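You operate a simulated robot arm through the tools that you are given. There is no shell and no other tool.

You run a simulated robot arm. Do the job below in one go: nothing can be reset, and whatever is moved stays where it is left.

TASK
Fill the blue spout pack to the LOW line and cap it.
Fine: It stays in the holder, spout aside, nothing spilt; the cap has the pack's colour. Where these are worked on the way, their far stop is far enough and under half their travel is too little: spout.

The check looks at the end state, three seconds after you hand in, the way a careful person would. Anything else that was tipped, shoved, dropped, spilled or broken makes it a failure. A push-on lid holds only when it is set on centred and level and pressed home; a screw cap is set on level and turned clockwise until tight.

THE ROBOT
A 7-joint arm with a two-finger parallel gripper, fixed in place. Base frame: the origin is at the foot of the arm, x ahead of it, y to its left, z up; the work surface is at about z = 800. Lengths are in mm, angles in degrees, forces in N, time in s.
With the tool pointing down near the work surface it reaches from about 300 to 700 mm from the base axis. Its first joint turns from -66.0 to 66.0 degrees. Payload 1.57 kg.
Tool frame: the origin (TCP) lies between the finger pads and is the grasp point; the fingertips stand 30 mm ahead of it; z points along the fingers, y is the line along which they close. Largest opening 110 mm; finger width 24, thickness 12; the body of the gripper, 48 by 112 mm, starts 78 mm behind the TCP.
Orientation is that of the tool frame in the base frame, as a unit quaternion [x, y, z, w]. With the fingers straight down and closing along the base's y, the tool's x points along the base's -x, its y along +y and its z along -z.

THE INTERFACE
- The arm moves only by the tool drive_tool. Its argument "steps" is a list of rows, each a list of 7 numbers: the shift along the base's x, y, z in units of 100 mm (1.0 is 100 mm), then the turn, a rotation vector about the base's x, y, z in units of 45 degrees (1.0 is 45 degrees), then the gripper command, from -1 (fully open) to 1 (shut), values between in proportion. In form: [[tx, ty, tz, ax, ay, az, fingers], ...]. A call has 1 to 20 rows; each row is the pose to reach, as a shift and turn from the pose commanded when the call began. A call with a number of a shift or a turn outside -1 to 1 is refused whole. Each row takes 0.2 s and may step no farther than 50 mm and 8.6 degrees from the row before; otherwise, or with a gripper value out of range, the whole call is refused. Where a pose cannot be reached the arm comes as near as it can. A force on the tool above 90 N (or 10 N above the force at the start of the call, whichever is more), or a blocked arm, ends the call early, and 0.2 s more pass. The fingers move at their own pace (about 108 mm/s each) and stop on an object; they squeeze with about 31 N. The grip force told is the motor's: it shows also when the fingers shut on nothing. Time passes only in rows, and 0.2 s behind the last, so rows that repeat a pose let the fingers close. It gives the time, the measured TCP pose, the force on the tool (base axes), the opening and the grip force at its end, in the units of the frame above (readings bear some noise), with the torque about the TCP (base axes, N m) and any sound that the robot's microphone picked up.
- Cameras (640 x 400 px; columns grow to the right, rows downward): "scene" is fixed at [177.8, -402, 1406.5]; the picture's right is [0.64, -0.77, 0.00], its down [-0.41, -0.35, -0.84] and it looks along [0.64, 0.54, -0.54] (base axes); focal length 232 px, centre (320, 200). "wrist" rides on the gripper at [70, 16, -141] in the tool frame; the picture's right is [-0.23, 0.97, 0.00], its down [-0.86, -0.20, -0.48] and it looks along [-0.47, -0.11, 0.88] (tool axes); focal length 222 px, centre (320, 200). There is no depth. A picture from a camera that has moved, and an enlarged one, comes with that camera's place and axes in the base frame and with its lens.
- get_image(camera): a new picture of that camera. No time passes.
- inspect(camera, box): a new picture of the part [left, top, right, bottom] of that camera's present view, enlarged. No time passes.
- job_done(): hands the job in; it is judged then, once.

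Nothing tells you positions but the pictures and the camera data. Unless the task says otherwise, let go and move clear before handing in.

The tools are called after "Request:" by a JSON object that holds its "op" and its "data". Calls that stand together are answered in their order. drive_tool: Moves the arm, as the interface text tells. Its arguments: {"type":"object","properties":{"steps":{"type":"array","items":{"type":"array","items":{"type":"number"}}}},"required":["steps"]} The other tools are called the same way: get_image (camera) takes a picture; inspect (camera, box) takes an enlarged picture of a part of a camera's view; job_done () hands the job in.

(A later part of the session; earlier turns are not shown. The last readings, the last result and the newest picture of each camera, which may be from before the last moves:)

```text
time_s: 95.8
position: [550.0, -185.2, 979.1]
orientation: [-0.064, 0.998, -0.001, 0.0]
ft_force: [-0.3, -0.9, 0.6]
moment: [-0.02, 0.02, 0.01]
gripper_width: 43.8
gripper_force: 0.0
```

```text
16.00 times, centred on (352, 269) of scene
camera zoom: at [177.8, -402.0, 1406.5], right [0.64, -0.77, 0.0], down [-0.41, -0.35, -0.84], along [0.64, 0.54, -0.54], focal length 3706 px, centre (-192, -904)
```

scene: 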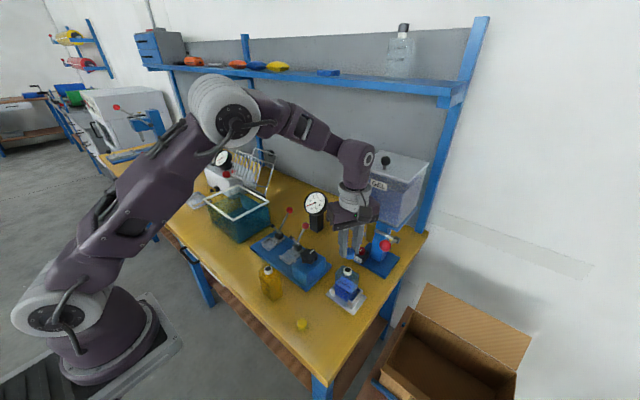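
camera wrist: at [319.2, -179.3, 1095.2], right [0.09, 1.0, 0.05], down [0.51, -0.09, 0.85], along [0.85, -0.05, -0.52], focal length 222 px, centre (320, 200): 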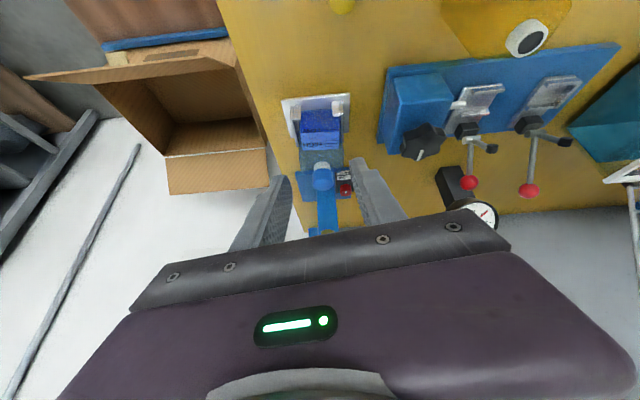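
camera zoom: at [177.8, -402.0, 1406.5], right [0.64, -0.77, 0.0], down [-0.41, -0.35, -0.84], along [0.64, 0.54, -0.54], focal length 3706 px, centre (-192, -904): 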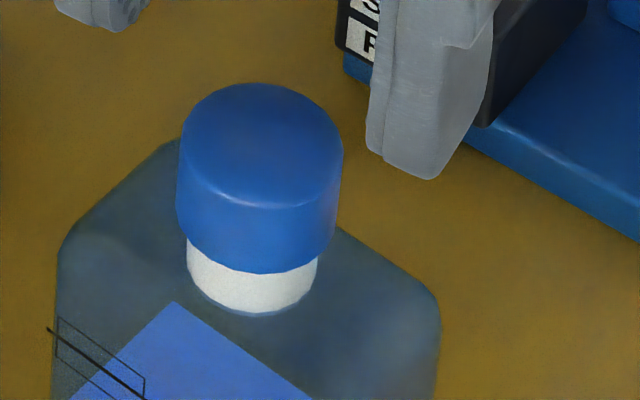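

Request:
{"op": "drive_tool", "data": {"steps": [[-0.012, -0.016, -0.15, 0, 0, 0, 0.2], [-0.012, -0.016, -0.29, 0, 0, 0, 0.2], [-0.012, -0.016, -0.29, 0, 0, 0, 0.35], [-0.012, -0.016, -0.29, 0, 0, 0, 0.5], [-0.012, -0.016, -0.29, 0, 0, 0, 0.65], [-0.012, -0.016, -0.29, 0, 0, 0, 0.65]]}}

Request:
{"op": "inspect", "data": {"camera": "scene", "box": [340, 258, 364, 280]}}

Request:
{"op": "drive_tool", "data": {"steps": [[0, 0, 0.012, 0, 0, 0, 0.65], [0, 0, 0.025, 0, 0, 0, 0.65]]}}

Request:
{"op": "inspect", "data": {"camera": "scene", "box": [340, 258, 364, 280]}}

Request:
{"op": "inspect", "data": {"camera": "scene", "box": [335, 250, 375, 310]}}

```text
time_s: 97.2
position: [548.7, -187.4, 949.3]
orientation: [-0.066, 0.998, 0.0, -0.001]
ft_force: [0.3, -0.3, -1.4]
moment: [-0.03, 0.0, 0.03]
gripper_width: 23.4
gripper_force: 31.5
```

```text
16.00 times, centred on (352, 269) of scene
camera zoom: at [177.9, -402.0, 1406.5], right [0.64, -0.77, 0.0], down [-0.41, -0.35, -0.84], along [0.64, 0.54, -0.54], focal length 3706 px, centre (-192, -904)
```

zoom: 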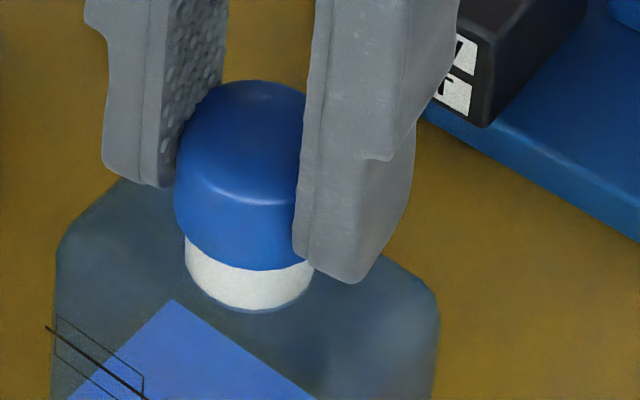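

```text
time_s: 97.8
position: [549.7, -187.0, 952.2]
orientation: [-0.065, 0.998, 0.0, 0.001]
ft_force: [0.5, -0.8, -0.4]
moment: [-0.04, -0.01, -0.01]
gripper_width: 22.7
gripper_force: 30.9
```

```text
16.00 times, centred on (352, 269) of scene
camera zoom: at [177.9, -402.1, 1406.5], right [0.64, -0.77, 0.0], down [-0.41, -0.35, -0.84], along [0.64, 0.54, -0.54], focal length 3706 px, centre (-192, -904)
```

zoom: 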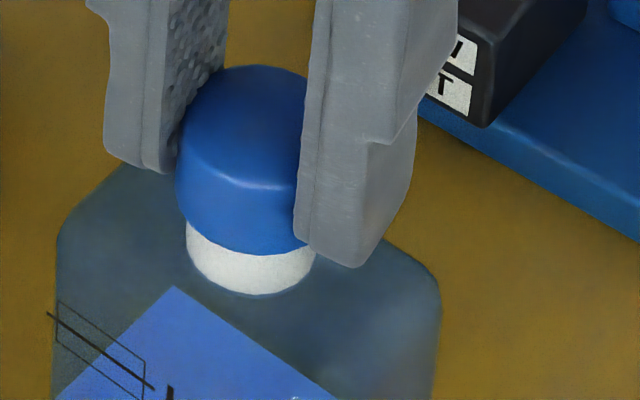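

```text
6.67 times, centred on (355, 280) of scene
camera zoom: at [177.9, -402.1, 1406.5], right [0.64, -0.77, 0.0], down [-0.41, -0.35, -0.84], along [0.64, 0.54, -0.54], focal length 1544 px, centre (87, -333)
```

zoom: 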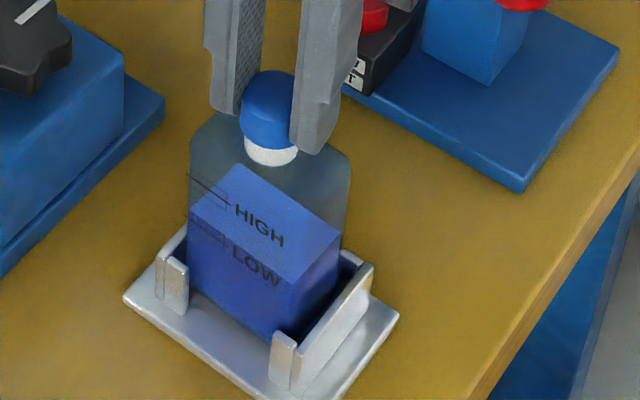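

The whole pack rose with the cap, so the cap is firmly attached. I'll set it back down and release.

Request:
{"op": "drive_tool", "data": {"steps": [[0, 0, -0.012, 0, 0, 0, 0.65], [0, 0, -0.026, 0, 0, 0, 0.65], [0, 0, -0.026, 0, 0, 0, 0.65]]}}

Request:
{"op": "inspect", "data": {"camera": "scene", "box": [335, 250, 375, 310]}}

Request:
{"op": "inspect", "data": {"camera": "wrist", "box": [260, 60, 380, 200]}}

```text
time_s: 98.6
position: [549.9, -188.4, 949.1]
orientation: [-0.064, 0.998, 0.0, 0.001]
ft_force: [1.0, 0.2, -0.8]
moment: [-0.02, -0.03, -0.01]
gripper_width: 22.9
gripper_force: 30.7
```

```text
6.67 times, centred on (355, 280) of scene
camera zoom: at [177.9, -402.0, 1406.5], right [0.64, -0.77, 0.0], down [-0.41, -0.35, -0.84], along [0.64, 0.54, -0.54], focal length 1544 px, centre (87, -333)
```

zoom: 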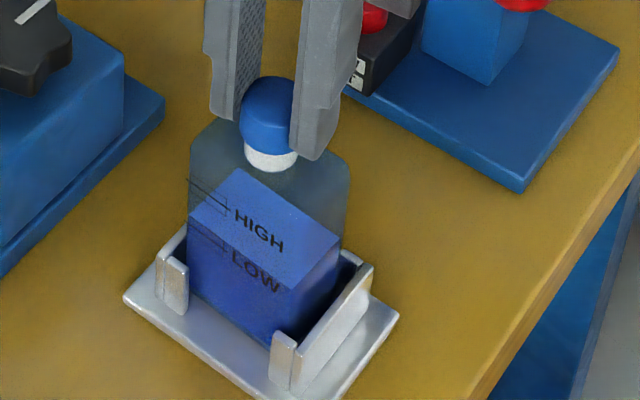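

```text
2.86 times, centred on (320, 130) of wrist
camera zoom: at [477.7, -179.6, 1091.7], right [0.1, 1.0, 0.0], down [0.87, -0.09, 0.48], along [0.48, -0.05, -0.88], focal length 635 px, centre (320, 400)
```

zoom: 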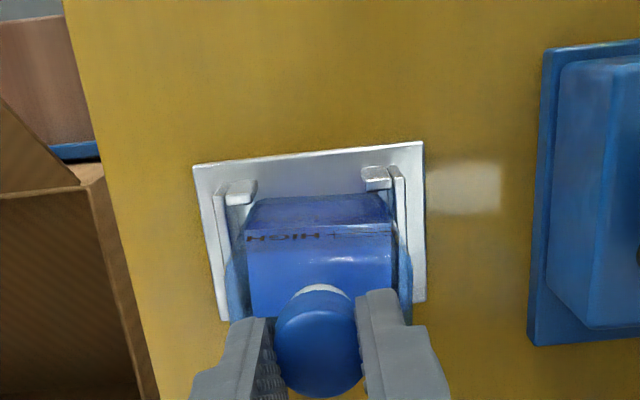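

Request:
{"op": "drive_tool", "data": {"steps": [[0, 0, -0.007, 0, 0, 0, 0.65], [0, 0, -0.007, 0, 0, 0, 0.5], [0, 0, -0.007, 0, 0, 0, 0.3], [0, 0, 0.0, 0, 0, 0, 0.2], [0, 0, 0.3, 0, 0, 0, 0.2], [0, 0, 0.7, 0, 0, 0, 0.2], [0, 0, 1.0, 0, 0, 0, 0.2]]}}

Request:
{"op": "drive_tool", "data": {"steps": [[-0.4, 0.1, 0.1, 0, 0, 0, 0.2], [-0.8, 0.3, 0.2, 0, 0, 0, 0.2], [-1.0, 0.6, 0.3, 0, 0, 0, 0.2], [-1.0, 0.9, 0.3, 0, 0, 0, 0.2]]}}

Request:
{"op": "get_image", "data": {"camera": "scene"}}

Request:
{"op": "inspect", "data": {"camera": "scene", "box": [335, 250, 375, 310]}}

Request:
{"op": "inspect", "data": {"camera": "scene", "box": [300, 190, 420, 310]}}

Request:
{"op": "inspect", "data": {"camera": "scene", "box": [343, 280, 363, 300]}}

```text
time_s: 100.2
position: [547.6, -192.3, 1050.0]
orientation: [-0.064, 0.998, -0.001, 0.0]
ft_force: [-0.3, 0.7, -0.3]
moment: [-0.02, 0.02, 0.03]
gripper_width: 44.1
gripper_force: 0.1
heard: snap
```

```text
time_s: 101.2
position: [446.8, -101.4, 1080.0]
orientation: [-0.065, 0.998, 0.001, 0.0]
ft_force: [-0.1, 0.2, 0.2]
moment: [-0.02, -0.01, -0.02]
gripper_width: 44.0
gripper_force: 0.1
```

```text
taken
```

scene: 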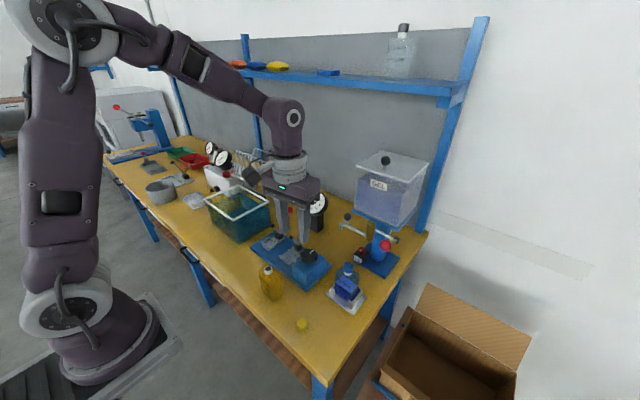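

```text
6.67 times, centred on (355, 280) of scene
camera zoom: at [177.8, -402.0, 1406.5], right [0.64, -0.77, 0.0], down [-0.41, -0.35, -0.84], along [0.64, 0.54, -0.54], focal length 1544 px, centre (87, -333)
```

zoom: 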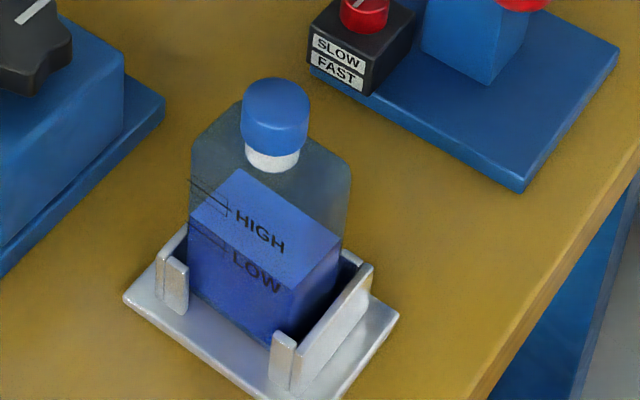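

```text
3.33 times, centred on (360, 250) of scene
camera zoom: at [177.8, -402.0, 1406.5], right [0.64, -0.77, 0.0], down [-0.41, -0.35, -0.84], along [0.64, 0.54, -0.54], focal length 772 px, centre (187, 33)
```

zoom: 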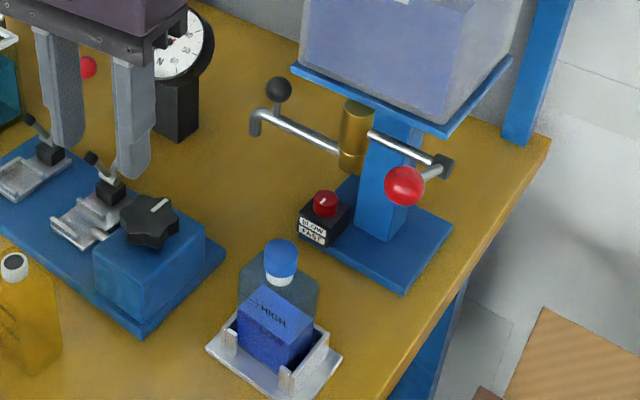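

```text
16.00 times, centred on (353, 290) of scene
camera zoom: at [177.8, -402.0, 1406.5], right [0.64, -0.77, 0.0], down [-0.41, -0.35, -0.84], along [0.64, 0.54, -0.54], focal length 3706 px, centre (-208, -1240)
```

zoom: 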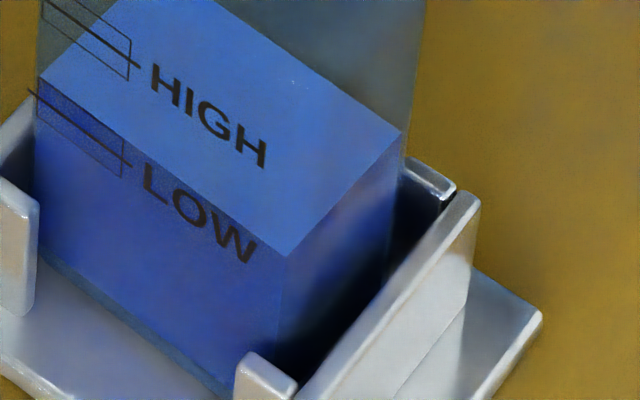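

I heard another snap during the release, so I need to check the cap's state closely.

Request:
{"op": "inspect", "data": {"camera": "scene", "box": [340, 258, 364, 280]}}

Request:
{"op": "get_image", "data": {"camera": "wrist"}}

```text
16.00 times, centred on (352, 269) of scene
camera zoom: at [177.8, -402.0, 1406.5], right [0.64, -0.77, 0.0], down [-0.41, -0.35, -0.84], along [0.64, 0.54, -0.54], focal length 3706 px, centre (-192, -904)
```

zoom: 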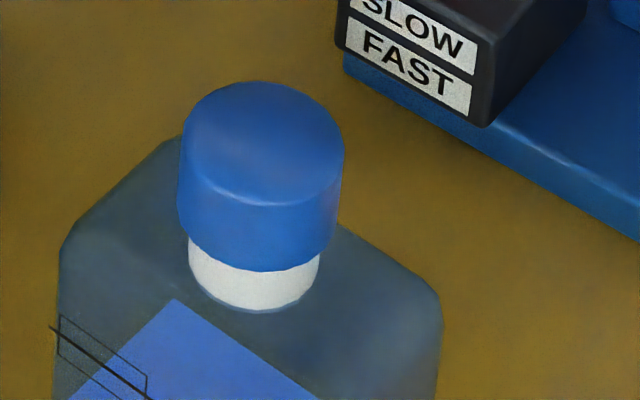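

```text
taken
camera wrist: at [376.0, -92.1, 1223.3], right [0.1, 0.99, 0.0], down [0.87, -0.09, 0.48], along [0.48, -0.05, -0.88], focal length 222 px, centre (320, 200)
```

wrist: 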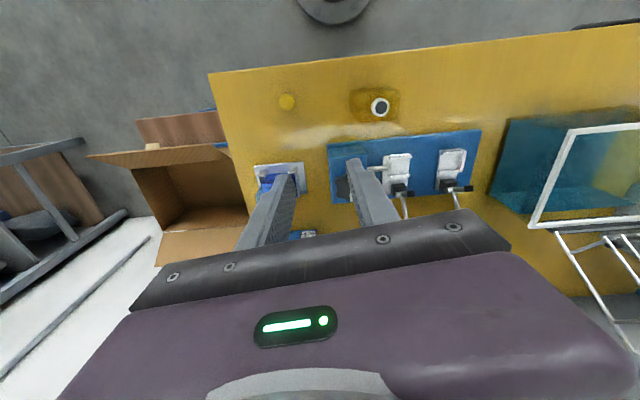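

Request:
{"op": "inspect", "data": {"camera": "scene", "box": [350, 262, 362, 278]}}

```text
16.00 times, centred on (356, 270) of scene
camera zoom: at [177.8, -402.0, 1406.5], right [0.64, -0.77, 0.0], down [-0.41, -0.35, -0.84], along [0.64, 0.54, -0.54], focal length 3706 px, centre (-256, -920)
```

zoom: 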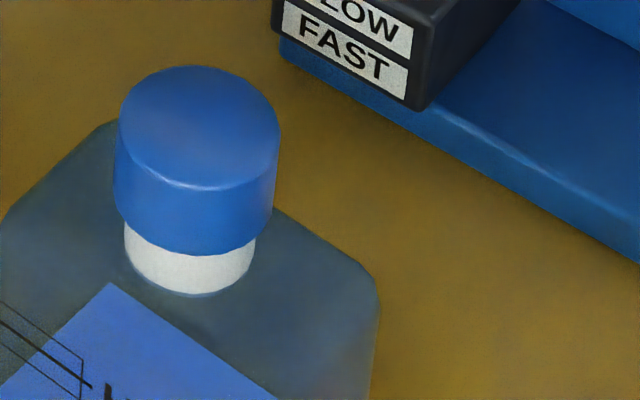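

The cap is level and concentric; the slight lean I saw is perspective. To settle the meaning of that last snap, I'll press once more from the top with closed fingers. That seats it again if it had popped, with no gripping afterwards.

Request:
{"op": "drive_tool", "data": {"steps": [[0.2, -0.4, 0, 0, 0, 0, 0.6], [0.6, -0.7, -0.1, 0, 0, 0, 1.0], [0.9, -0.85, -0.25, 0, 0, 0, 1.0], [1.0, -0.87, -0.5, 0, 0, 0, 1.0], [1.0, -0.87, -0.7, 0, 0, 0, 1.0], [1.0, -0.87, -0.7, 0, 0, 0, 1.0]]}}

Request:
{"op": "inspect", "data": {"camera": "wrist", "box": [270, 110, 370, 210]}}

```text
refused: row 2 steps farther than a row can; nothing moved
```

```text
4.00 times, centred on (320, 160) of wrist
camera zoom: at [376.0, -92.1, 1223.3], right [0.1, 0.99, 0.0], down [0.87, -0.09, 0.48], along [0.48, -0.05, -0.88], focal length 888 px, centre (320, 360)
```

zoom: 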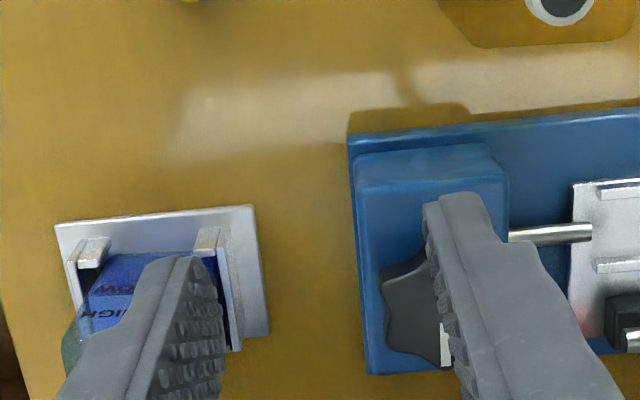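

That row stepped too far, so I'll split the path into shorter steps.

Request:
{"op": "drive_tool", "data": {"steps": [[0.2, -0.3, 0, 0, 0, 0, 0.6], [0.45, -0.6, 0, 0, 0, 0, 1.0], [0.75, -0.8, -0.1, 0, 0, 0, 1.0], [0.95, -0.87, -0.35, 0, 0, 0, 1.0], [1.0, -0.87, -0.7, 0, 0, 0, 1.0], [1.0, -0.87, -0.7, 0, 0, 0, 1.0]]}}

Request:
{"op": "inspect", "data": {"camera": "wrist", "box": [270, 110, 370, 210]}}

```text
time_s: 102.6
position: [548.9, -185.8, 1008.1]
orientation: [-0.064, 0.998, 0.0, 0.001]
ft_force: [0.4, -0.7, -0.2]
moment: [-0.01, 0.01, 0.02]
gripper_width: 0.1
gripper_force: 21.9
```

```text
4.00 times, centred on (320, 160) of wrist
camera zoom: at [476.5, -178.7, 1150.0], right [0.1, 1.0, 0.0], down [0.87, -0.09, 0.48], along [0.48, -0.05, -0.88], focal length 888 px, centre (320, 360)
```

zoom: 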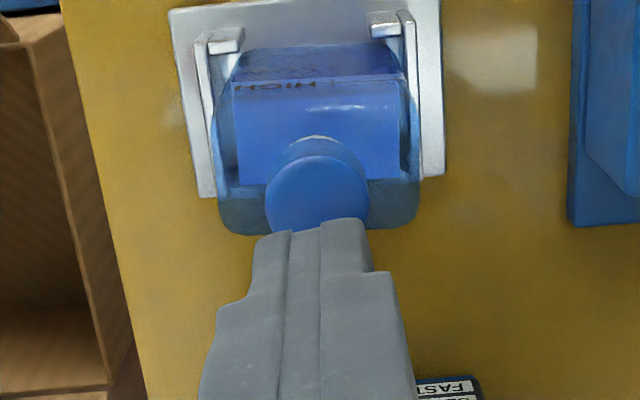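

Request:
{"op": "drive_tool", "data": {"steps": [[0.008, -0.012, -0.2, 0, 0, 0, 1.0], [0.008, -0.012, -0.38, 0, 0, 0, 1.0], [0.008, -0.012, -0.43, 0, 0, 0, 1.0], [0.008, -0.012, -0.43, 0, 0, 0, 1.0]]}}

Request:
{"op": "drive_tool", "data": {"steps": [[0, 0, -0.01, 0, 0, 0, 1.0], [0, 0, -0.02, 0, 0, 0, 1.0]]}}

Request:
{"op": "drive_tool", "data": {"steps": [[0, 0, -0.01, 0, 0, 0, 1.0], [0, 0, -0.02, 0, 0, 0, 1.0]]}}

Request:
{"op": "inspect", "data": {"camera": "scene", "box": [340, 258, 364, 280]}}

```text
time_s: 103.6
position: [546.4, -187.3, 964.9]
orientation: [-0.065, 0.998, 0.0, 0.001]
ft_force: [-0.2, -0.3, -0.8]
moment: [-0.03, -0.02, 0.0]
gripper_width: 0.0
gripper_force: 21.1
```

```text
time_s: 104.2
position: [548.4, -188.1, 963.6]
orientation: [-0.064, 0.998, 0.0, 0.001]
ft_force: [-0.6, -0.4, 0.1]
moment: [-0.02, 0.01, 0.04]
gripper_width: 0.0
gripper_force: 21.1
```

```text
time_s: 104.8
position: [550.5, -187.0, 962.9]
orientation: [-0.066, 0.998, -0.001, 0.001]
ft_force: [-0.9, 0.7, 4.7]
moment: [-0.01, -0.02, 0.02]
gripper_width: 0.2
gripper_force: 21.6
```

```text
16.00 times, centred on (352, 269) of scene
camera zoom: at [177.7, -402.0, 1406.5], right [0.64, -0.77, 0.0], down [-0.41, -0.35, -0.84], along [0.64, 0.54, -0.54], focal length 3706 px, centre (-192, -904)
```

zoom: 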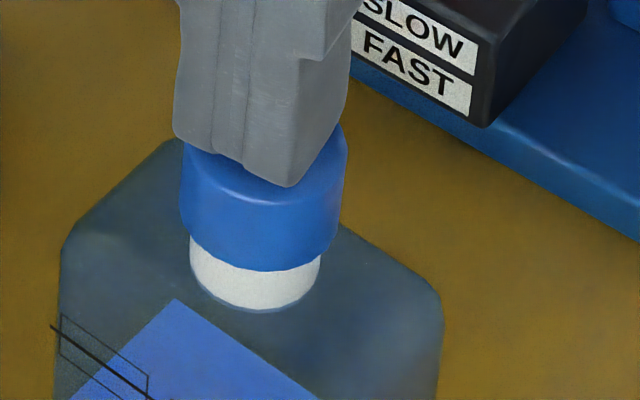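

Request:
{"op": "drive_tool", "data": {"steps": [[0, 0, -0.015, 0, 0, 0, 1.0], [0, 0, -0.03, 0, 0, 0, 1.0]]}}

Request:
{"op": "drive_tool", "data": {"steps": [[0, 0, -0.01, 0, 0, 0, 1.0], [0, 0, -0.01, 0, 0, 0, 1.0]]}}

Request:
{"op": "inspect", "data": {"camera": "scene", "box": [340, 258, 364, 280]}}

```text
time_s: 105.4
position: [550.2, -186.9, 963.4]
orientation: [-0.065, 0.998, -0.001, 0.002]
ft_force: [-3.6, 1.3, 27.0]
moment: [0.03, 0.04, 0.01]
gripper_width: 0.0
gripper_force: 20.8
```

```text
time_s: 106.0
position: [550.3, -187.0, 962.0]
orientation: [-0.065, 0.998, -0.001, 0.003]
ft_force: [-3.8, 1.3, 50.2]
moment: [-0.03, 0.04, -0.01]
gripper_width: 0.0
gripper_force: 21.5
```

```text
16.00 times, centred on (352, 269) of scene
camera zoom: at [176.9, -401.7, 1406.7], right [0.64, -0.77, 0.0], down [-0.41, -0.35, -0.84], along [0.65, 0.54, -0.54], focal length 3706 px, centre (-192, -904)
```

zoom: 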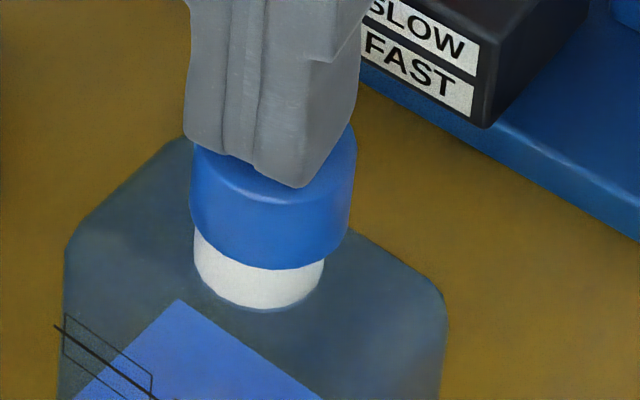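

Request:
{"op": "drive_tool", "data": {"steps": [[0, 0, 0.03, 0, 0, 0, 1.0], [0, 0, 0.2, 0, 0, 0, 1.0], [0, 0, 0.5, 0, 0, 0, 1.0], [0, 0, 0.6, 0, 0, 0, 1.0]]}}

Request:
{"op": "inspect", "data": {"camera": "scene", "box": [340, 258, 364, 280]}}

Request:
{"op": "inspect", "data": {"camera": "wrist", "box": [270, 110, 370, 210]}}

```text
time_s: 107.0
position: [548.9, -186.2, 1021.0]
orientation: [-0.064, 0.998, 0.0, 0.0]
ft_force: [-0.8, -0.5, -0.2]
moment: [-0.01, 0.05, -0.03]
gripper_width: 0.0
gripper_force: 21.0
```

```text
16.00 times, centred on (352, 269) of scene
camera zoom: at [177.8, -402.0, 1406.5], right [0.64, -0.77, 0.0], down [-0.41, -0.35, -0.84], along [0.64, 0.54, -0.54], focal length 3706 px, centre (-192, -904)
```

zoom: 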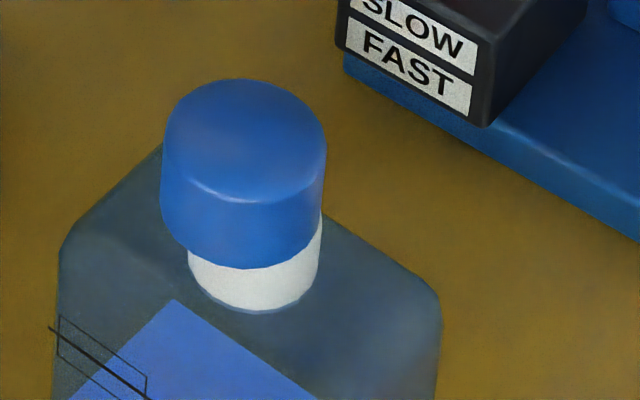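

```text
4.00 times, centred on (320, 160) of wrist
camera zoom: at [477.9, -178.4, 1163.0], right [0.1, 0.99, 0.0], down [0.87, -0.09, 0.48], along [0.48, -0.05, -0.88], focal length 888 px, centre (320, 360)
```

zoom: 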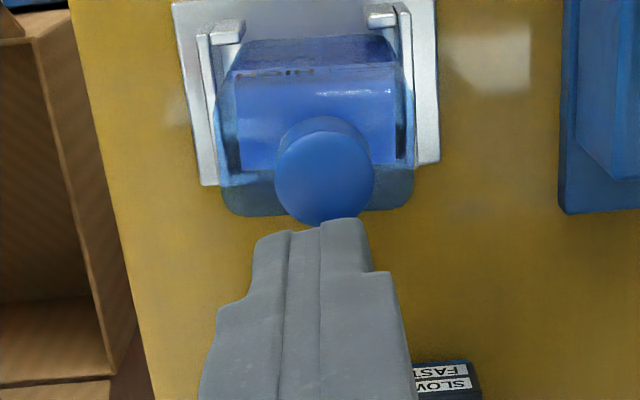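

The cap shifted sideways under that press, so the last snap was it popping off. The earlier seatings were a few mm off-centre and strained. While it was attached I got the true concentric picture in both cameras, so I'll regrip, centre to that reference and press again.

Request:
{"op": "drive_tool", "data": {"steps": [[0, 0.008, 0, 0, 0, 0, 0.5], [0, 0.008, 0, 0, 0, 0, 0.1], [0, 0.008, -0.3, 0, 0, 0, 0.1], [0, 0.008, -0.6, 0, 0, 0, 0.1], [0, 0.008, -0.7, 0, 0, 0, 0.1], [0, 0.008, -0.7, 0, 0, 0, 0.3]]}}

Request:
{"op": "inspect", "data": {"camera": "wrist", "box": [290, 140, 360, 200]}}

Request:
{"op": "inspect", "data": {"camera": "scene", "box": [340, 258, 364, 280]}}

```text
time_s: 108.4
position: [552.5, -188.1, 950.8]
orientation: [-0.066, 0.998, -0.001, 0.001]
ft_force: [0.0, 0.0, 0.8]
moment: [0.0, 0.0, 0.02]
gripper_width: 38.6
gripper_force: 0.0
```

```text
6.67 times, centred on (325, 170) of wrist
camera zoom: at [480.4, -179.1, 1092.4], right [0.1, 1.0, 0.0], down [0.87, -0.09, 0.48], along [0.48, -0.05, -0.88], focal length 1481 px, centre (287, 400)
```

zoom: 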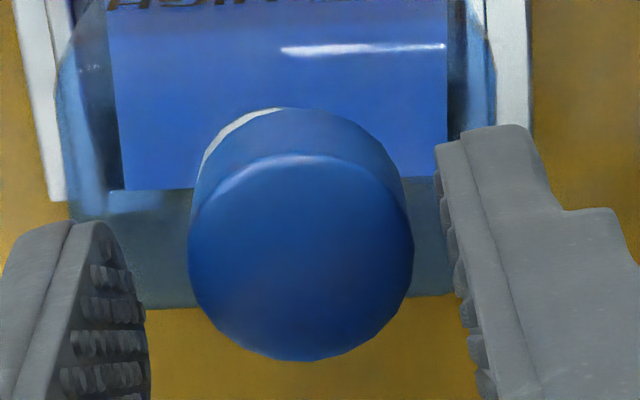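

```text
16.00 times, centred on (352, 269) of scene
camera zoom: at [177.8, -402.0, 1406.5], right [0.64, -0.77, 0.0], down [-0.41, -0.35, -0.84], along [0.64, 0.54, -0.54], focal length 3706 px, centre (-192, -904)
```

zoom: 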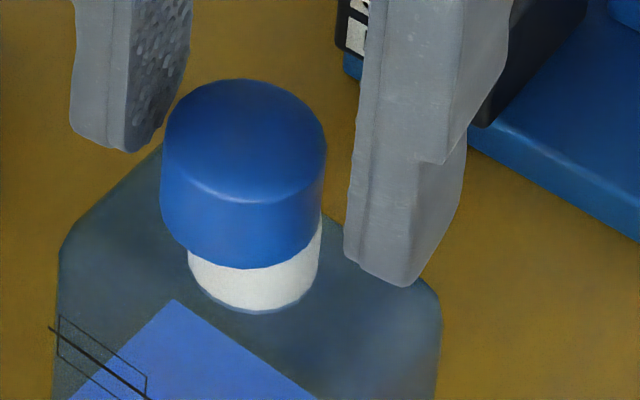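

Request:
{"op": "drive_tool", "data": {"steps": [[-0.03, 0.005, 0, 0, 0, 0, 0.3], [-0.03, 0.005, 0, 0, 0, 0, 0.5], [-0.03, 0.005, 0, 0, 0, 0, 0.65], [-0.03, 0.005, 0, 0, 0, 0, 0.65]]}}

Request:
{"op": "drive_tool", "data": {"steps": [[0, 0, 0.015, 0, 0, 0, 0.65], [0, 0, 0.03, 0, 0, 0, 0.65], [0, 0, 0.03, 0, 0, 0, 0.65]]}}

Request:
{"op": "inspect", "data": {"camera": "wrist", "box": [290, 140, 360, 200]}}

Request:
{"op": "inspect", "data": {"camera": "scene", "box": [340, 258, 364, 280]}}

```text
time_s: 109.4
position: [547.7, -186.0, 950.0]
orientation: [-0.065, 0.998, 0.001, 0.001]
ft_force: [0.2, 0.0, 0.3]
moment: [0.01, -0.03, 0.01]
gripper_width: 23.0
gripper_force: 31.0
```

```text
time_s: 110.2
position: [548.0, -185.6, 951.8]
orientation: [-0.064, 0.998, 0.0, 0.001]
ft_force: [-0.4, 1.2, -0.8]
moment: [0.0, 0.02, 0.02]
gripper_width: 22.9
gripper_force: 30.8
```

```text
6.67 times, centred on (325, 170) of wrist
camera zoom: at [475.9, -177.4, 1094.7], right [0.1, 1.0, 0.0], down [0.87, -0.09, 0.48], along [0.48, -0.05, -0.88], focal length 1481 px, centre (287, 400)
```

zoom: 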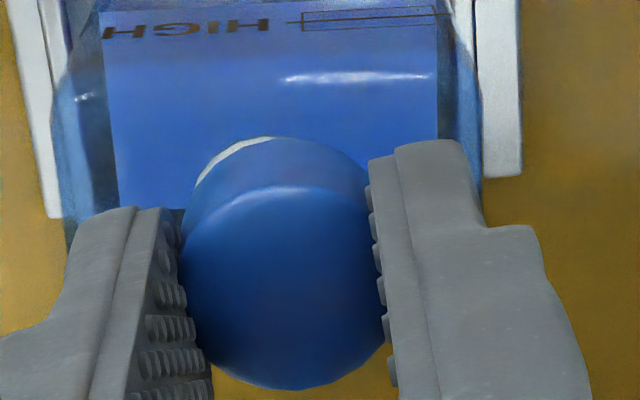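

```text
16.00 times, centred on (352, 269) of scene
camera zoom: at [177.8, -402.0, 1406.5], right [0.64, -0.77, 0.0], down [-0.41, -0.35, -0.84], along [0.64, 0.54, -0.54], focal length 3706 px, centre (-192, -904)
```

zoom: 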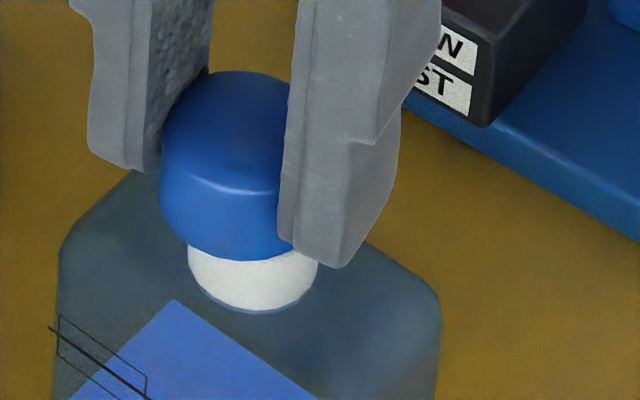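

Request:
{"op": "drive_tool", "data": {"steps": [[0.01, -0.009, 0, 0, 0, 0, 0.65], [0.021, -0.018, 0, 0, 0, 0, 0.65], [0.021, -0.018, 0, 0, 0, 0, 0.65]]}}

Request:
{"op": "inspect", "data": {"camera": "wrist", "box": [290, 140, 360, 200]}}

Request:
{"op": "inspect", "data": {"camera": "scene", "box": [340, 258, 364, 280]}}

```text
time_s: 111.0
position: [549.7, -187.4, 951.2]
orientation: [-0.065, 0.998, 0.001, 0.001]
ft_force: [-1.0, 0.2, 0.2]
moment: [-0.02, 0.02, 0.0]
gripper_width: 22.9
gripper_force: 31.6
```

```text
6.67 times, centred on (325, 170) of wrist
camera zoom: at [477.7, -178.9, 1093.8], right [0.1, 1.0, 0.0], down [0.87, -0.09, 0.48], along [0.48, -0.05, -0.88], focal length 1481 px, centre (287, 400)
```

zoom: 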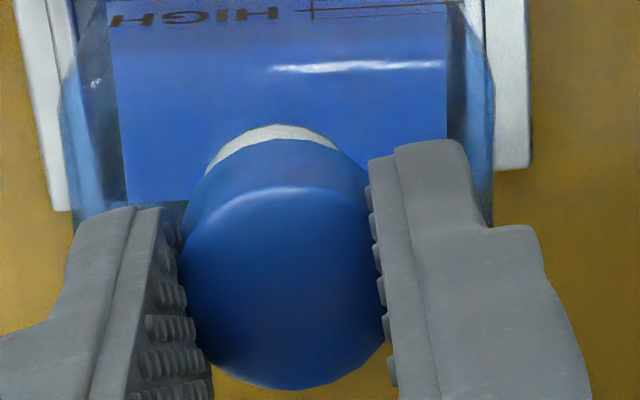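

```text
16.00 times, centred on (352, 269) of scene
camera zoom: at [177.8, -402.0, 1406.5], right [0.64, -0.77, 0.0], down [-0.41, -0.35, -0.84], along [0.64, 0.54, -0.54], focal length 3706 px, centre (-192, -904)
```

zoom: 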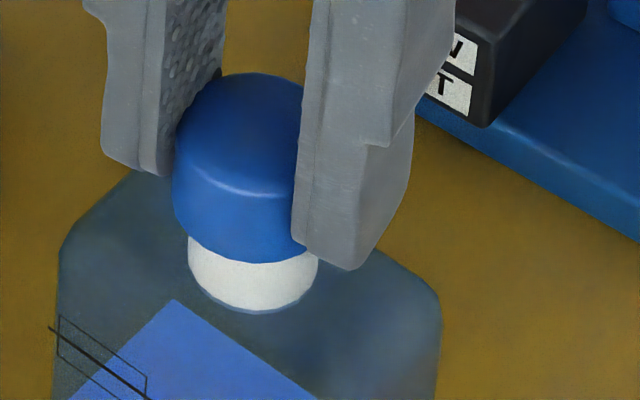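

Request:
{"op": "drive_tool", "data": {"steps": [[0.007, -0.009, 0, 0, 0, 0, 0.65], [0.007, -0.009, 0, 0, 0, 0, 0.65]]}}

Request:
{"op": "inspect", "data": {"camera": "wrist", "box": [290, 140, 360, 200]}}

Request:
{"op": "inspect", "data": {"camera": "scene", "box": [340, 258, 364, 280]}}

```text
time_s: 111.6
position: [548.7, -188.1, 952.0]
orientation: [-0.065, 0.998, 0.0, 0.001]
ft_force: [0.1, 0.2, 0.5]
moment: [0.0, 0.0, 0.01]
gripper_width: 23.0
gripper_force: 30.6
```

```text
6.67 times, centred on (325, 170) of wrist
camera zoom: at [478.0, -180.0, 1094.3], right [0.1, 1.0, 0.0], down [0.87, -0.09, 0.48], along [0.48, -0.05, -0.88], focal length 1481 px, centre (287, 400)
```

zoom: 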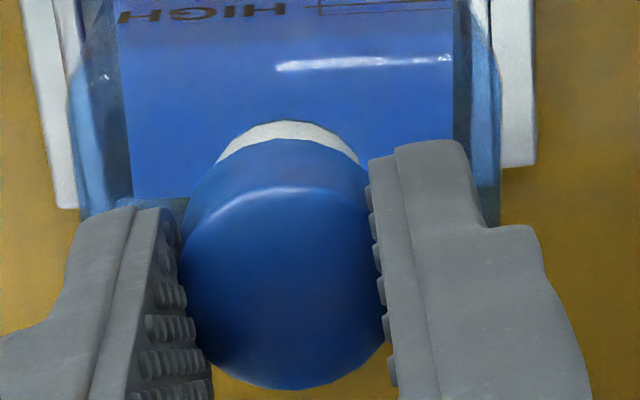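

```text
16.00 times, centred on (352, 269) of scene
camera zoom: at [177.8, -402.0, 1406.5], right [0.64, -0.77, 0.0], down [-0.41, -0.35, -0.84], along [0.64, 0.54, -0.54], focal length 3706 px, centre (-192, -904)
```

zoom: 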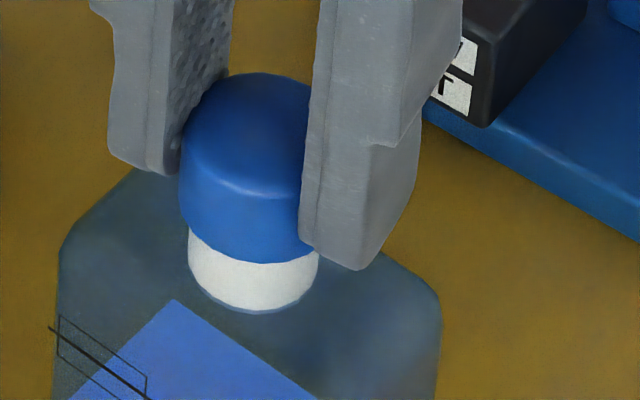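

Now it matches the concentric reference within about 0.4 mm. I'll lower straight and press until it snaps.

Request:
{"op": "drive_tool", "data": {"steps": [[0.001, 0.003, -0.01, 0, 0, 0, 0.65], [0.001, 0.003, -0.02, 0, 0, 0, 0.65], [0.001, 0.003, -0.02, 0, 0, 0, 0.65]]}}

Request:
{"op": "inspect", "data": {"camera": "scene", "box": [340, 258, 364, 280]}}

Request:
{"op": "inspect", "data": {"camera": "wrist", "box": [290, 140, 360, 200]}}

```text
time_s: 112.4
position: [549.0, -187.7, 949.3]
orientation: [-0.065, 0.998, -0.001, -0.001]
ft_force: [-0.1, -0.2, -0.1]
moment: [-0.03, -0.01, 0.0]
gripper_width: 22.7
gripper_force: 30.7
```

```text
16.00 times, centred on (352, 269) of scene
camera zoom: at [177.8, -402.0, 1406.5], right [0.64, -0.77, 0.0], down [-0.41, -0.35, -0.84], along [0.64, 0.54, -0.54], focal length 3706 px, centre (-192, -904)
```

zoom: 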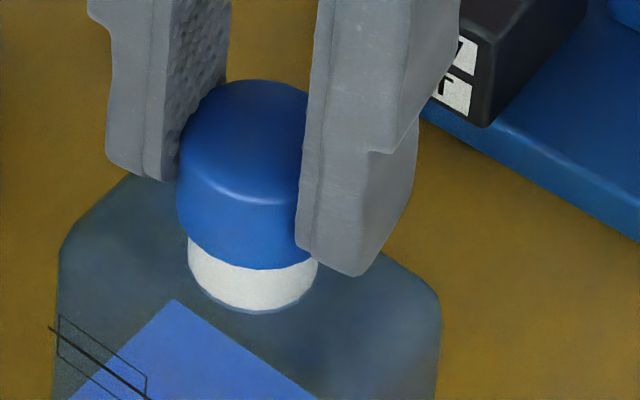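

```text
6.67 times, centred on (325, 170) of wrist
camera zoom: at [478.3, -179.6, 1092.3], right [0.1, 1.0, 0.0], down [0.87, -0.09, 0.48], along [0.48, -0.05, -0.88], focal length 1481 px, centre (287, 400)
```

zoom: 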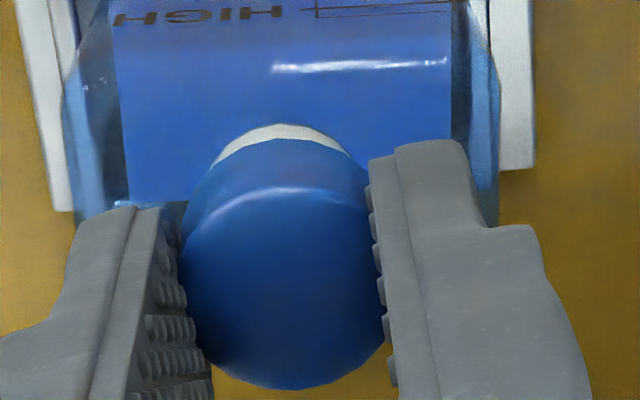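

Request:
{"op": "drive_tool", "data": {"steps": [[0, 0, -0.01, 0, 0, 0, 0.65], [0, 0, -0.01, 0, 0, 0, 0.65]]}}

Request:
{"op": "drive_tool", "data": {"steps": [[0, 0, -0.01, 0, 0, 0, 0.65], [0, 0, -0.01, 0, 0, 0, 0.65]]}}

Request:
{"op": "inspect", "data": {"camera": "scene", "box": [340, 258, 364, 280]}}

Request:
{"op": "inspect", "data": {"camera": "wrist", "box": [290, 140, 360, 200]}}

```text
time_s: 113.0
position: [549.0, -188.3, 950.0]
orientation: [-0.065, 0.998, 0.001, 0.0]
ft_force: [1.0, 0.8, 4.6]
moment: [0.0, -0.01, 0.0]
gripper_width: 23.0
gripper_force: 30.8
```

```text
time_s: 113.6
position: [550.7, -187.7, 948.7]
orientation: [-0.064, 0.998, -0.001, 0.002]
ft_force: [-2.4, 1.0, 20.5]
moment: [0.06, 0.07, 0.03]
gripper_width: 23.0
gripper_force: 30.7
```

```text
16.00 times, centred on (352, 269) of scene
camera zoom: at [177.5, -401.9, 1406.6], right [0.64, -0.77, 0.0], down [-0.41, -0.35, -0.84], along [0.65, 0.54, -0.54], focal length 3706 px, centre (-192, -904)
```

zoom: 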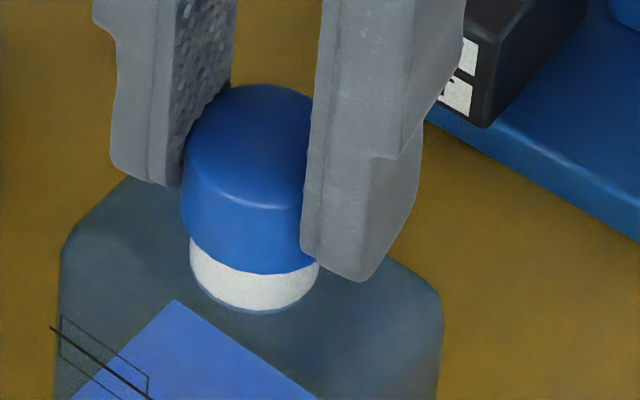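

```text
6.67 times, centred on (325, 170) of wrist
camera zoom: at [478.2, -179.9, 1090.9], right [0.1, 1.0, 0.0], down [0.87, -0.09, 0.48], along [0.48, -0.05, -0.88], focal length 1481 px, centre (287, 400)
```

zoom: 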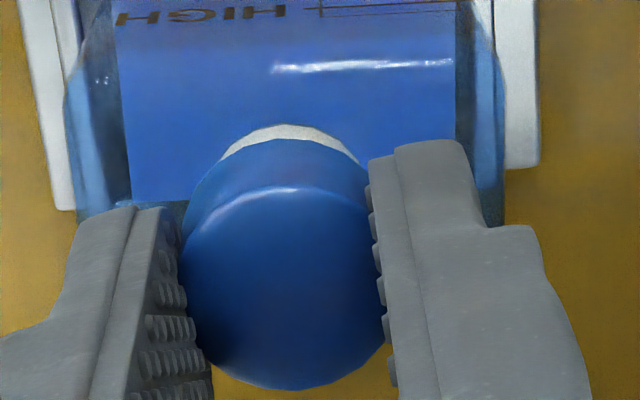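

Request:
{"op": "drive_tool", "data": {"steps": [[0, 0, -0.01, 0, 0, 0, 0.65], [0, 0, -0.01, 0, 0, 0, 0.65]]}}

Request:
{"op": "inspect", "data": {"camera": "scene", "box": [340, 258, 364, 280]}}

```text
time_s: 114.2
position: [549.8, -189.2, 947.9]
orientation: [-0.066, 0.998, -0.001, 0.001]
ft_force: [0.1, 1.6, 36.9]
moment: [0.0, 0.02, 0.01]
gripper_width: 23.0
gripper_force: 30.6
```

```text
16.00 times, centred on (352, 269) of scene
camera zoom: at [177.2, -401.8, 1406.7], right [0.64, -0.77, 0.0], down [-0.41, -0.35, -0.84], along [0.65, 0.54, -0.54], focal length 3706 px, centre (-192, -904)
```

zoom: 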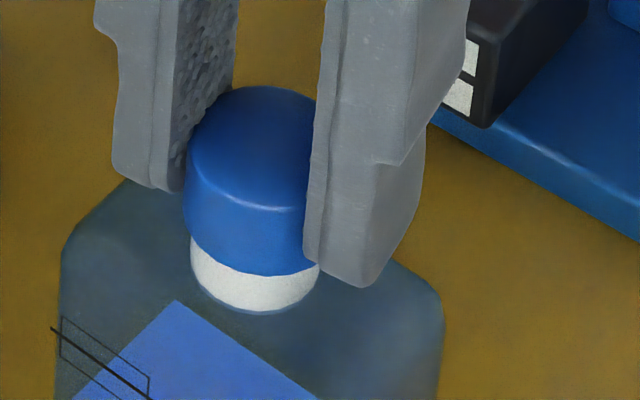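

No snap this time, with a clean vertical 37 N. I'll check whether it is already holding with a small lift.

Request:
{"op": "drive_tool", "data": {"steps": [[0, 0, 0.015, 0, 0, 0, 0.65], [0, 0, 0.03, 0, 0, 0, 0.65], [0, 0, 0.045, 0, 0, 0, 0.65]]}}

Request:
{"op": "inspect", "data": {"camera": "scene", "box": [340, 258, 364, 280]}}

```text
time_s: 115.0
position: [549.0, -187.6, 950.5]
orientation: [-0.065, 0.998, 0.0, -0.001]
ft_force: [-0.3, -0.4, 0.3]
moment: [-0.01, 0.0, 0.0]
gripper_width: 22.7
gripper_force: 30.8
```

```text
16.00 times, centred on (352, 269) of scene
camera zoom: at [177.8, -402.0, 1406.5], right [0.64, -0.77, 0.0], down [-0.41, -0.35, -0.84], along [0.64, 0.54, -0.54], focal length 3706 px, centre (-192, -904)
```

zoom: 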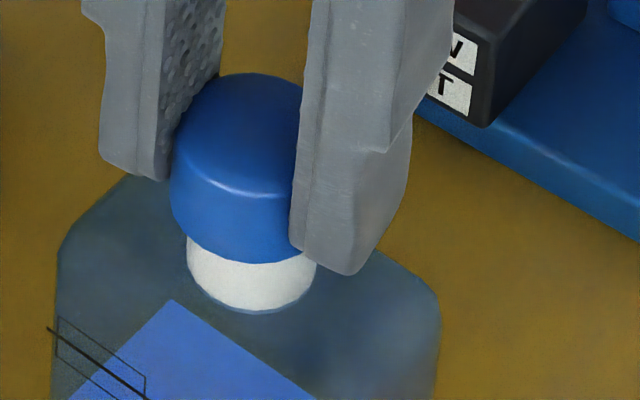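

It isn't holding; seating needs slightly different centring. Comparing with the poses where it did snap on, I should go about 1.4 mm further in +y. I'll try that.

Request:
{"op": "drive_tool", "data": {"steps": [[0.001, 0.007, 0, 0, 0, 0, 0.65], [0.001, 0.014, 0, 0, 0, 0, 0.65], [0.001, 0.014, -0.012, 0, 0, 0, 0.65], [0.001, 0.014, -0.012, 0, 0, 0, 0.65]]}}

Request:
{"op": "inspect", "data": {"camera": "scene", "box": [340, 258, 364, 280]}}

Request:
{"op": "drive_tool", "data": {"steps": [[0, 0, -0.01, 0, 0, 0, 0.65], [0, 0, -0.01, 0, 0, 0, 0.65]]}}

Request:
{"op": "drive_tool", "data": {"steps": [[0, 0, -0.01, 0, 0, 0, 0.65], [0, 0, -0.01, 0, 0, 0, 0.65]]}}

Request:
{"op": "inspect", "data": {"camera": "scene", "box": [340, 258, 364, 280]}}

```text
time_s: 116.0
position: [550.7, -185.0, 949.8]
orientation: [-0.064, 0.998, 0.0, 0.0]
ft_force: [-0.1, 0.4, 0.4]
moment: [0.0, 0.01, -0.02]
gripper_width: 23.1
gripper_force: 30.9
```

```text
16.00 times, centred on (352, 269) of scene
camera zoom: at [177.8, -402.0, 1406.5], right [0.64, -0.77, 0.0], down [-0.41, -0.35, -0.84], along [0.64, 0.54, -0.54], focal length 3706 px, centre (-192, -904)
```

zoom: 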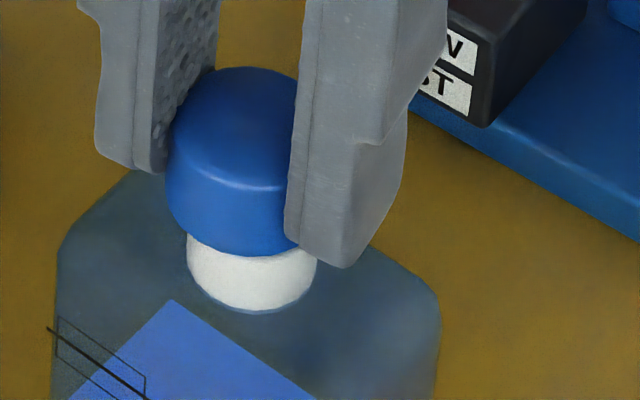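

```text
time_s: 116.6
position: [549.4, -185.7, 949.6]
orientation: [-0.065, 0.998, 0.0, -0.001]
ft_force: [0.1, 0.1, -0.7]
moment: [0.0, 0.0, 0.0]
gripper_width: 22.9
gripper_force: 31.2
```

```text
time_s: 117.2
position: [549.4, -187.6, 947.5]
orientation: [-0.064, 0.998, 0.0, 0.001]
ft_force: [0.1, -0.1, 1.6]
moment: [0.0, 0.01, -0.01]
gripper_width: 22.9
gripper_force: 30.9
```

```text
16.00 times, centred on (352, 269) of scene
camera zoom: at [177.8, -402.0, 1406.5], right [0.64, -0.77, 0.0], down [-0.41, -0.35, -0.84], along [0.64, 0.54, -0.54], focal length 3706 px, centre (-192, -904)
```

zoom: 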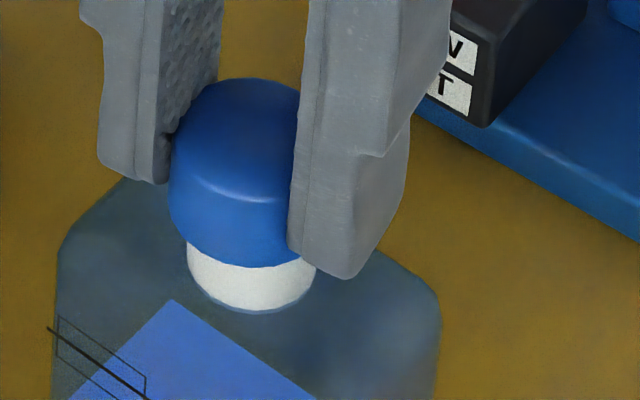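

Request:
{"op": "drive_tool", "data": {"steps": [[0, 0, -0.01, 0, 0, 0, 0.65], [0, 0, -0.01, 0, 0, 0, 0.65]]}}

Request:
{"op": "drive_tool", "data": {"steps": [[0, 0, -0.01, 0, 0, 0, 0.65], [0, 0, -0.01, 0, 0, 0, 0.65]]}}

Request:
{"op": "inspect", "data": {"camera": "scene", "box": [340, 258, 364, 280]}}

Request:
{"op": "inspect", "data": {"camera": "wrist", "box": [290, 140, 360, 200]}}

```text
time_s: 117.8
position: [548.7, -186.4, 947.9]
orientation: [-0.065, 0.998, -0.001, 0.002]
ft_force: [-0.8, 0.4, 17.7]
moment: [0.02, 0.04, 0.01]
gripper_width: 22.8
gripper_force: 31.1
```

```text
time_s: 118.4
position: [549.2, -186.9, 946.7]
orientation: [-0.065, 0.998, 0.0, 0.003]
ft_force: [0.8, 2.6, 37.1]
moment: [0.07, -0.01, 0.02]
gripper_width: 23.3
gripper_force: 31.3
```

```text
16.00 times, centred on (352, 269) of scene
camera zoom: at [177.2, -401.7, 1406.7], right [0.64, -0.77, 0.0], down [-0.41, -0.35, -0.84], along [0.65, 0.54, -0.54], focal length 3706 px, centre (-192, -904)
```

zoom: 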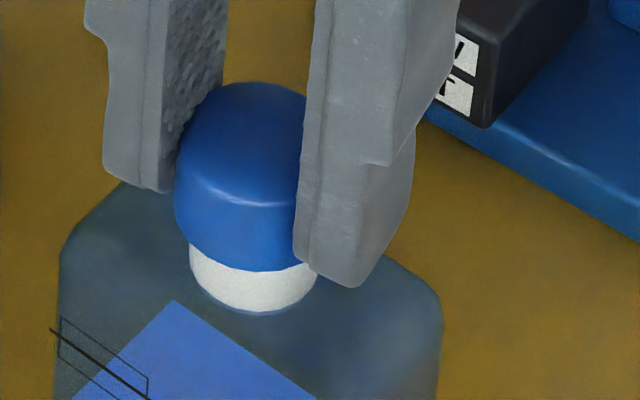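

```text
6.67 times, centred on (325, 170) of wrist
camera zoom: at [477.8, -178.5, 1088.7], right [0.1, 1.0, 0.0], down [0.87, -0.09, 0.48], along [0.48, -0.05, -0.88], focal length 1481 px, centre (287, 400)
```

zoom: 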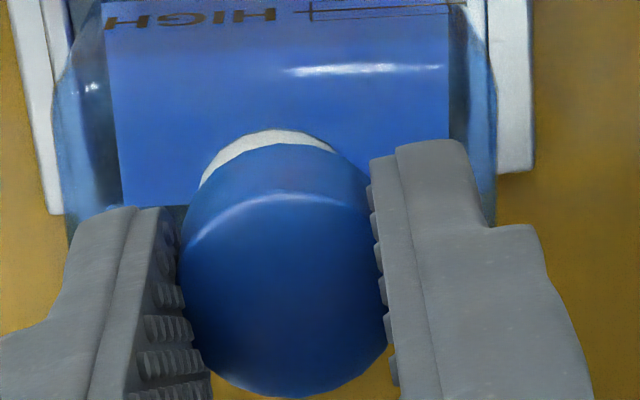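

Request:
{"op": "drive_tool", "data": {"steps": [[0, 0, 0.01, 0, 0, 0, 0.65], [0.003, -0.003, 0.01, 0, 0, 0, 0.65], [0.006, -0.007, 0.01, 0, 0, 0, 0.65], [0.006, -0.007, 0.005, 0, 0, 0, 0.65]]}}

Request:
{"op": "inspect", "data": {"camera": "scene", "box": [340, 258, 364, 280]}}

```text
time_s: 119.4
position: [549.9, -185.4, 946.5]
orientation: [-0.064, 0.998, 0.0, -0.002]
ft_force: [-0.6, -3.8, 9.9]
moment: [-0.12, 0.01, -0.05]
gripper_width: 23.2
gripper_force: 31.2
```

```text
16.00 times, centred on (352, 269) of scene
camera zoom: at [177.6, -402.1, 1406.5], right [0.64, -0.77, 0.0], down [-0.41, -0.35, -0.84], along [0.65, 0.54, -0.54], focal length 3706 px, centre (-192, -904)
```

zoom: 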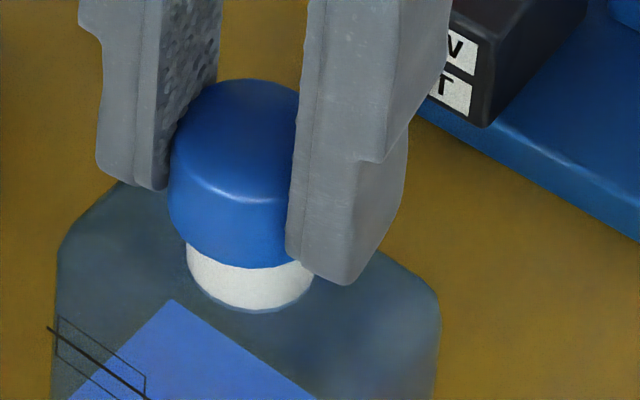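

Request:
{"op": "drive_tool", "data": {"steps": [[0.005, -0.006, 0, 0, 0, 0, 0.65], [0.01, -0.012, 0, 0, 0, 0, 0.65], [0.01, -0.012, 0, 0, 0, 0, 0.65]]}}

Request:
{"op": "inspect", "data": {"camera": "scene", "box": [340, 258, 364, 280]}}

```text
time_s: 120.2
position: [552.3, -188.6, 947.1]
orientation: [-0.065, 0.998, 0.001, 0.0]
ft_force: [-1.3, 3.1, 8.8]
moment: [0.11, 0.04, 0.01]
gripper_width: 22.7
gripper_force: 31.2
```

```text
16.00 times, centred on (352, 269) of scene
camera zoom: at [177.6, -401.9, 1406.6], right [0.64, -0.77, 0.0], down [-0.41, -0.35, -0.84], along [0.65, 0.54, -0.54], focal length 3706 px, centre (-192, -904)
```

zoom: 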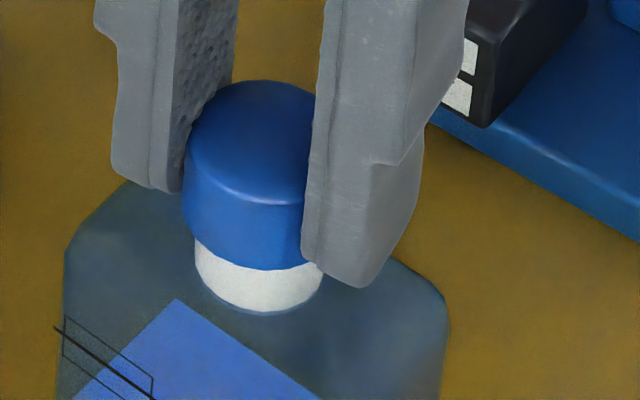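

Request:
{"op": "drive_tool", "data": {"steps": [[0, 0, -0.012, 0, 0, 0, 0.65], [0, 0, -0.022, 0, 0, 0, 0.65]]}}

Request:
{"op": "inspect", "data": {"camera": "scene", "box": [340, 258, 364, 280]}}

Request:
{"op": "inspect", "data": {"camera": "wrist", "box": [290, 140, 360, 200]}}

```text
time_s: 120.8
position: [551.1, -188.9, 946.2]
orientation: [-0.066, 0.998, -0.001, 0.002]
ft_force: [-3.3, 5.7, 31.2]
moment: [0.17, 0.14, 0.03]
gripper_width: 23.1
gripper_force: 31.2
```

```text
16.00 times, centred on (352, 269) of scene
camera zoom: at [177.2, -401.7, 1406.7], right [0.64, -0.77, 0.0], down [-0.41, -0.35, -0.84], along [0.65, 0.54, -0.54], focal length 3706 px, centre (-192, -904)
```

zoom: 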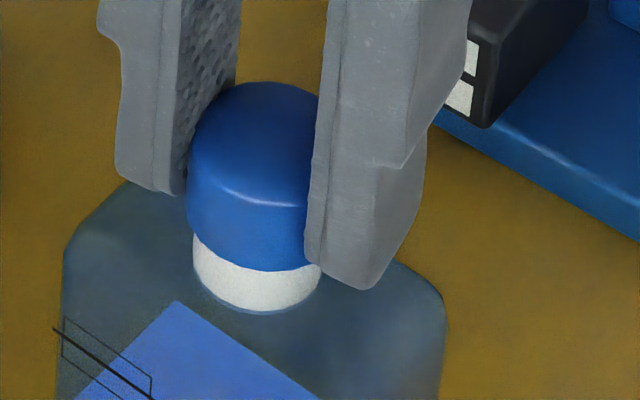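

```text
6.67 times, centred on (325, 170) of wrist
camera zoom: at [479.1, -180.0, 1088.2], right [0.1, 1.0, 0.0], down [0.87, -0.09, 0.48], along [0.48, -0.05, -0.88], focal length 1481 px, centre (287, 400)
```

zoom: 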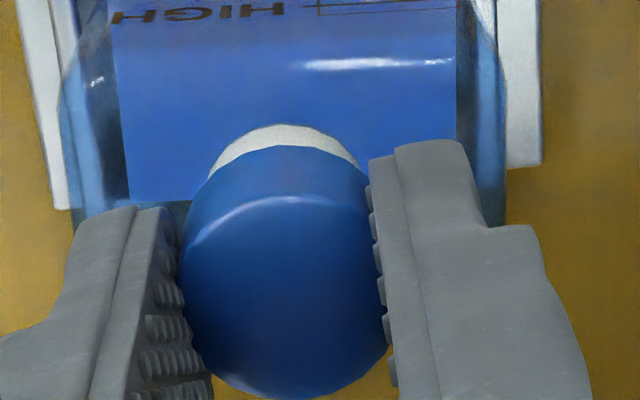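

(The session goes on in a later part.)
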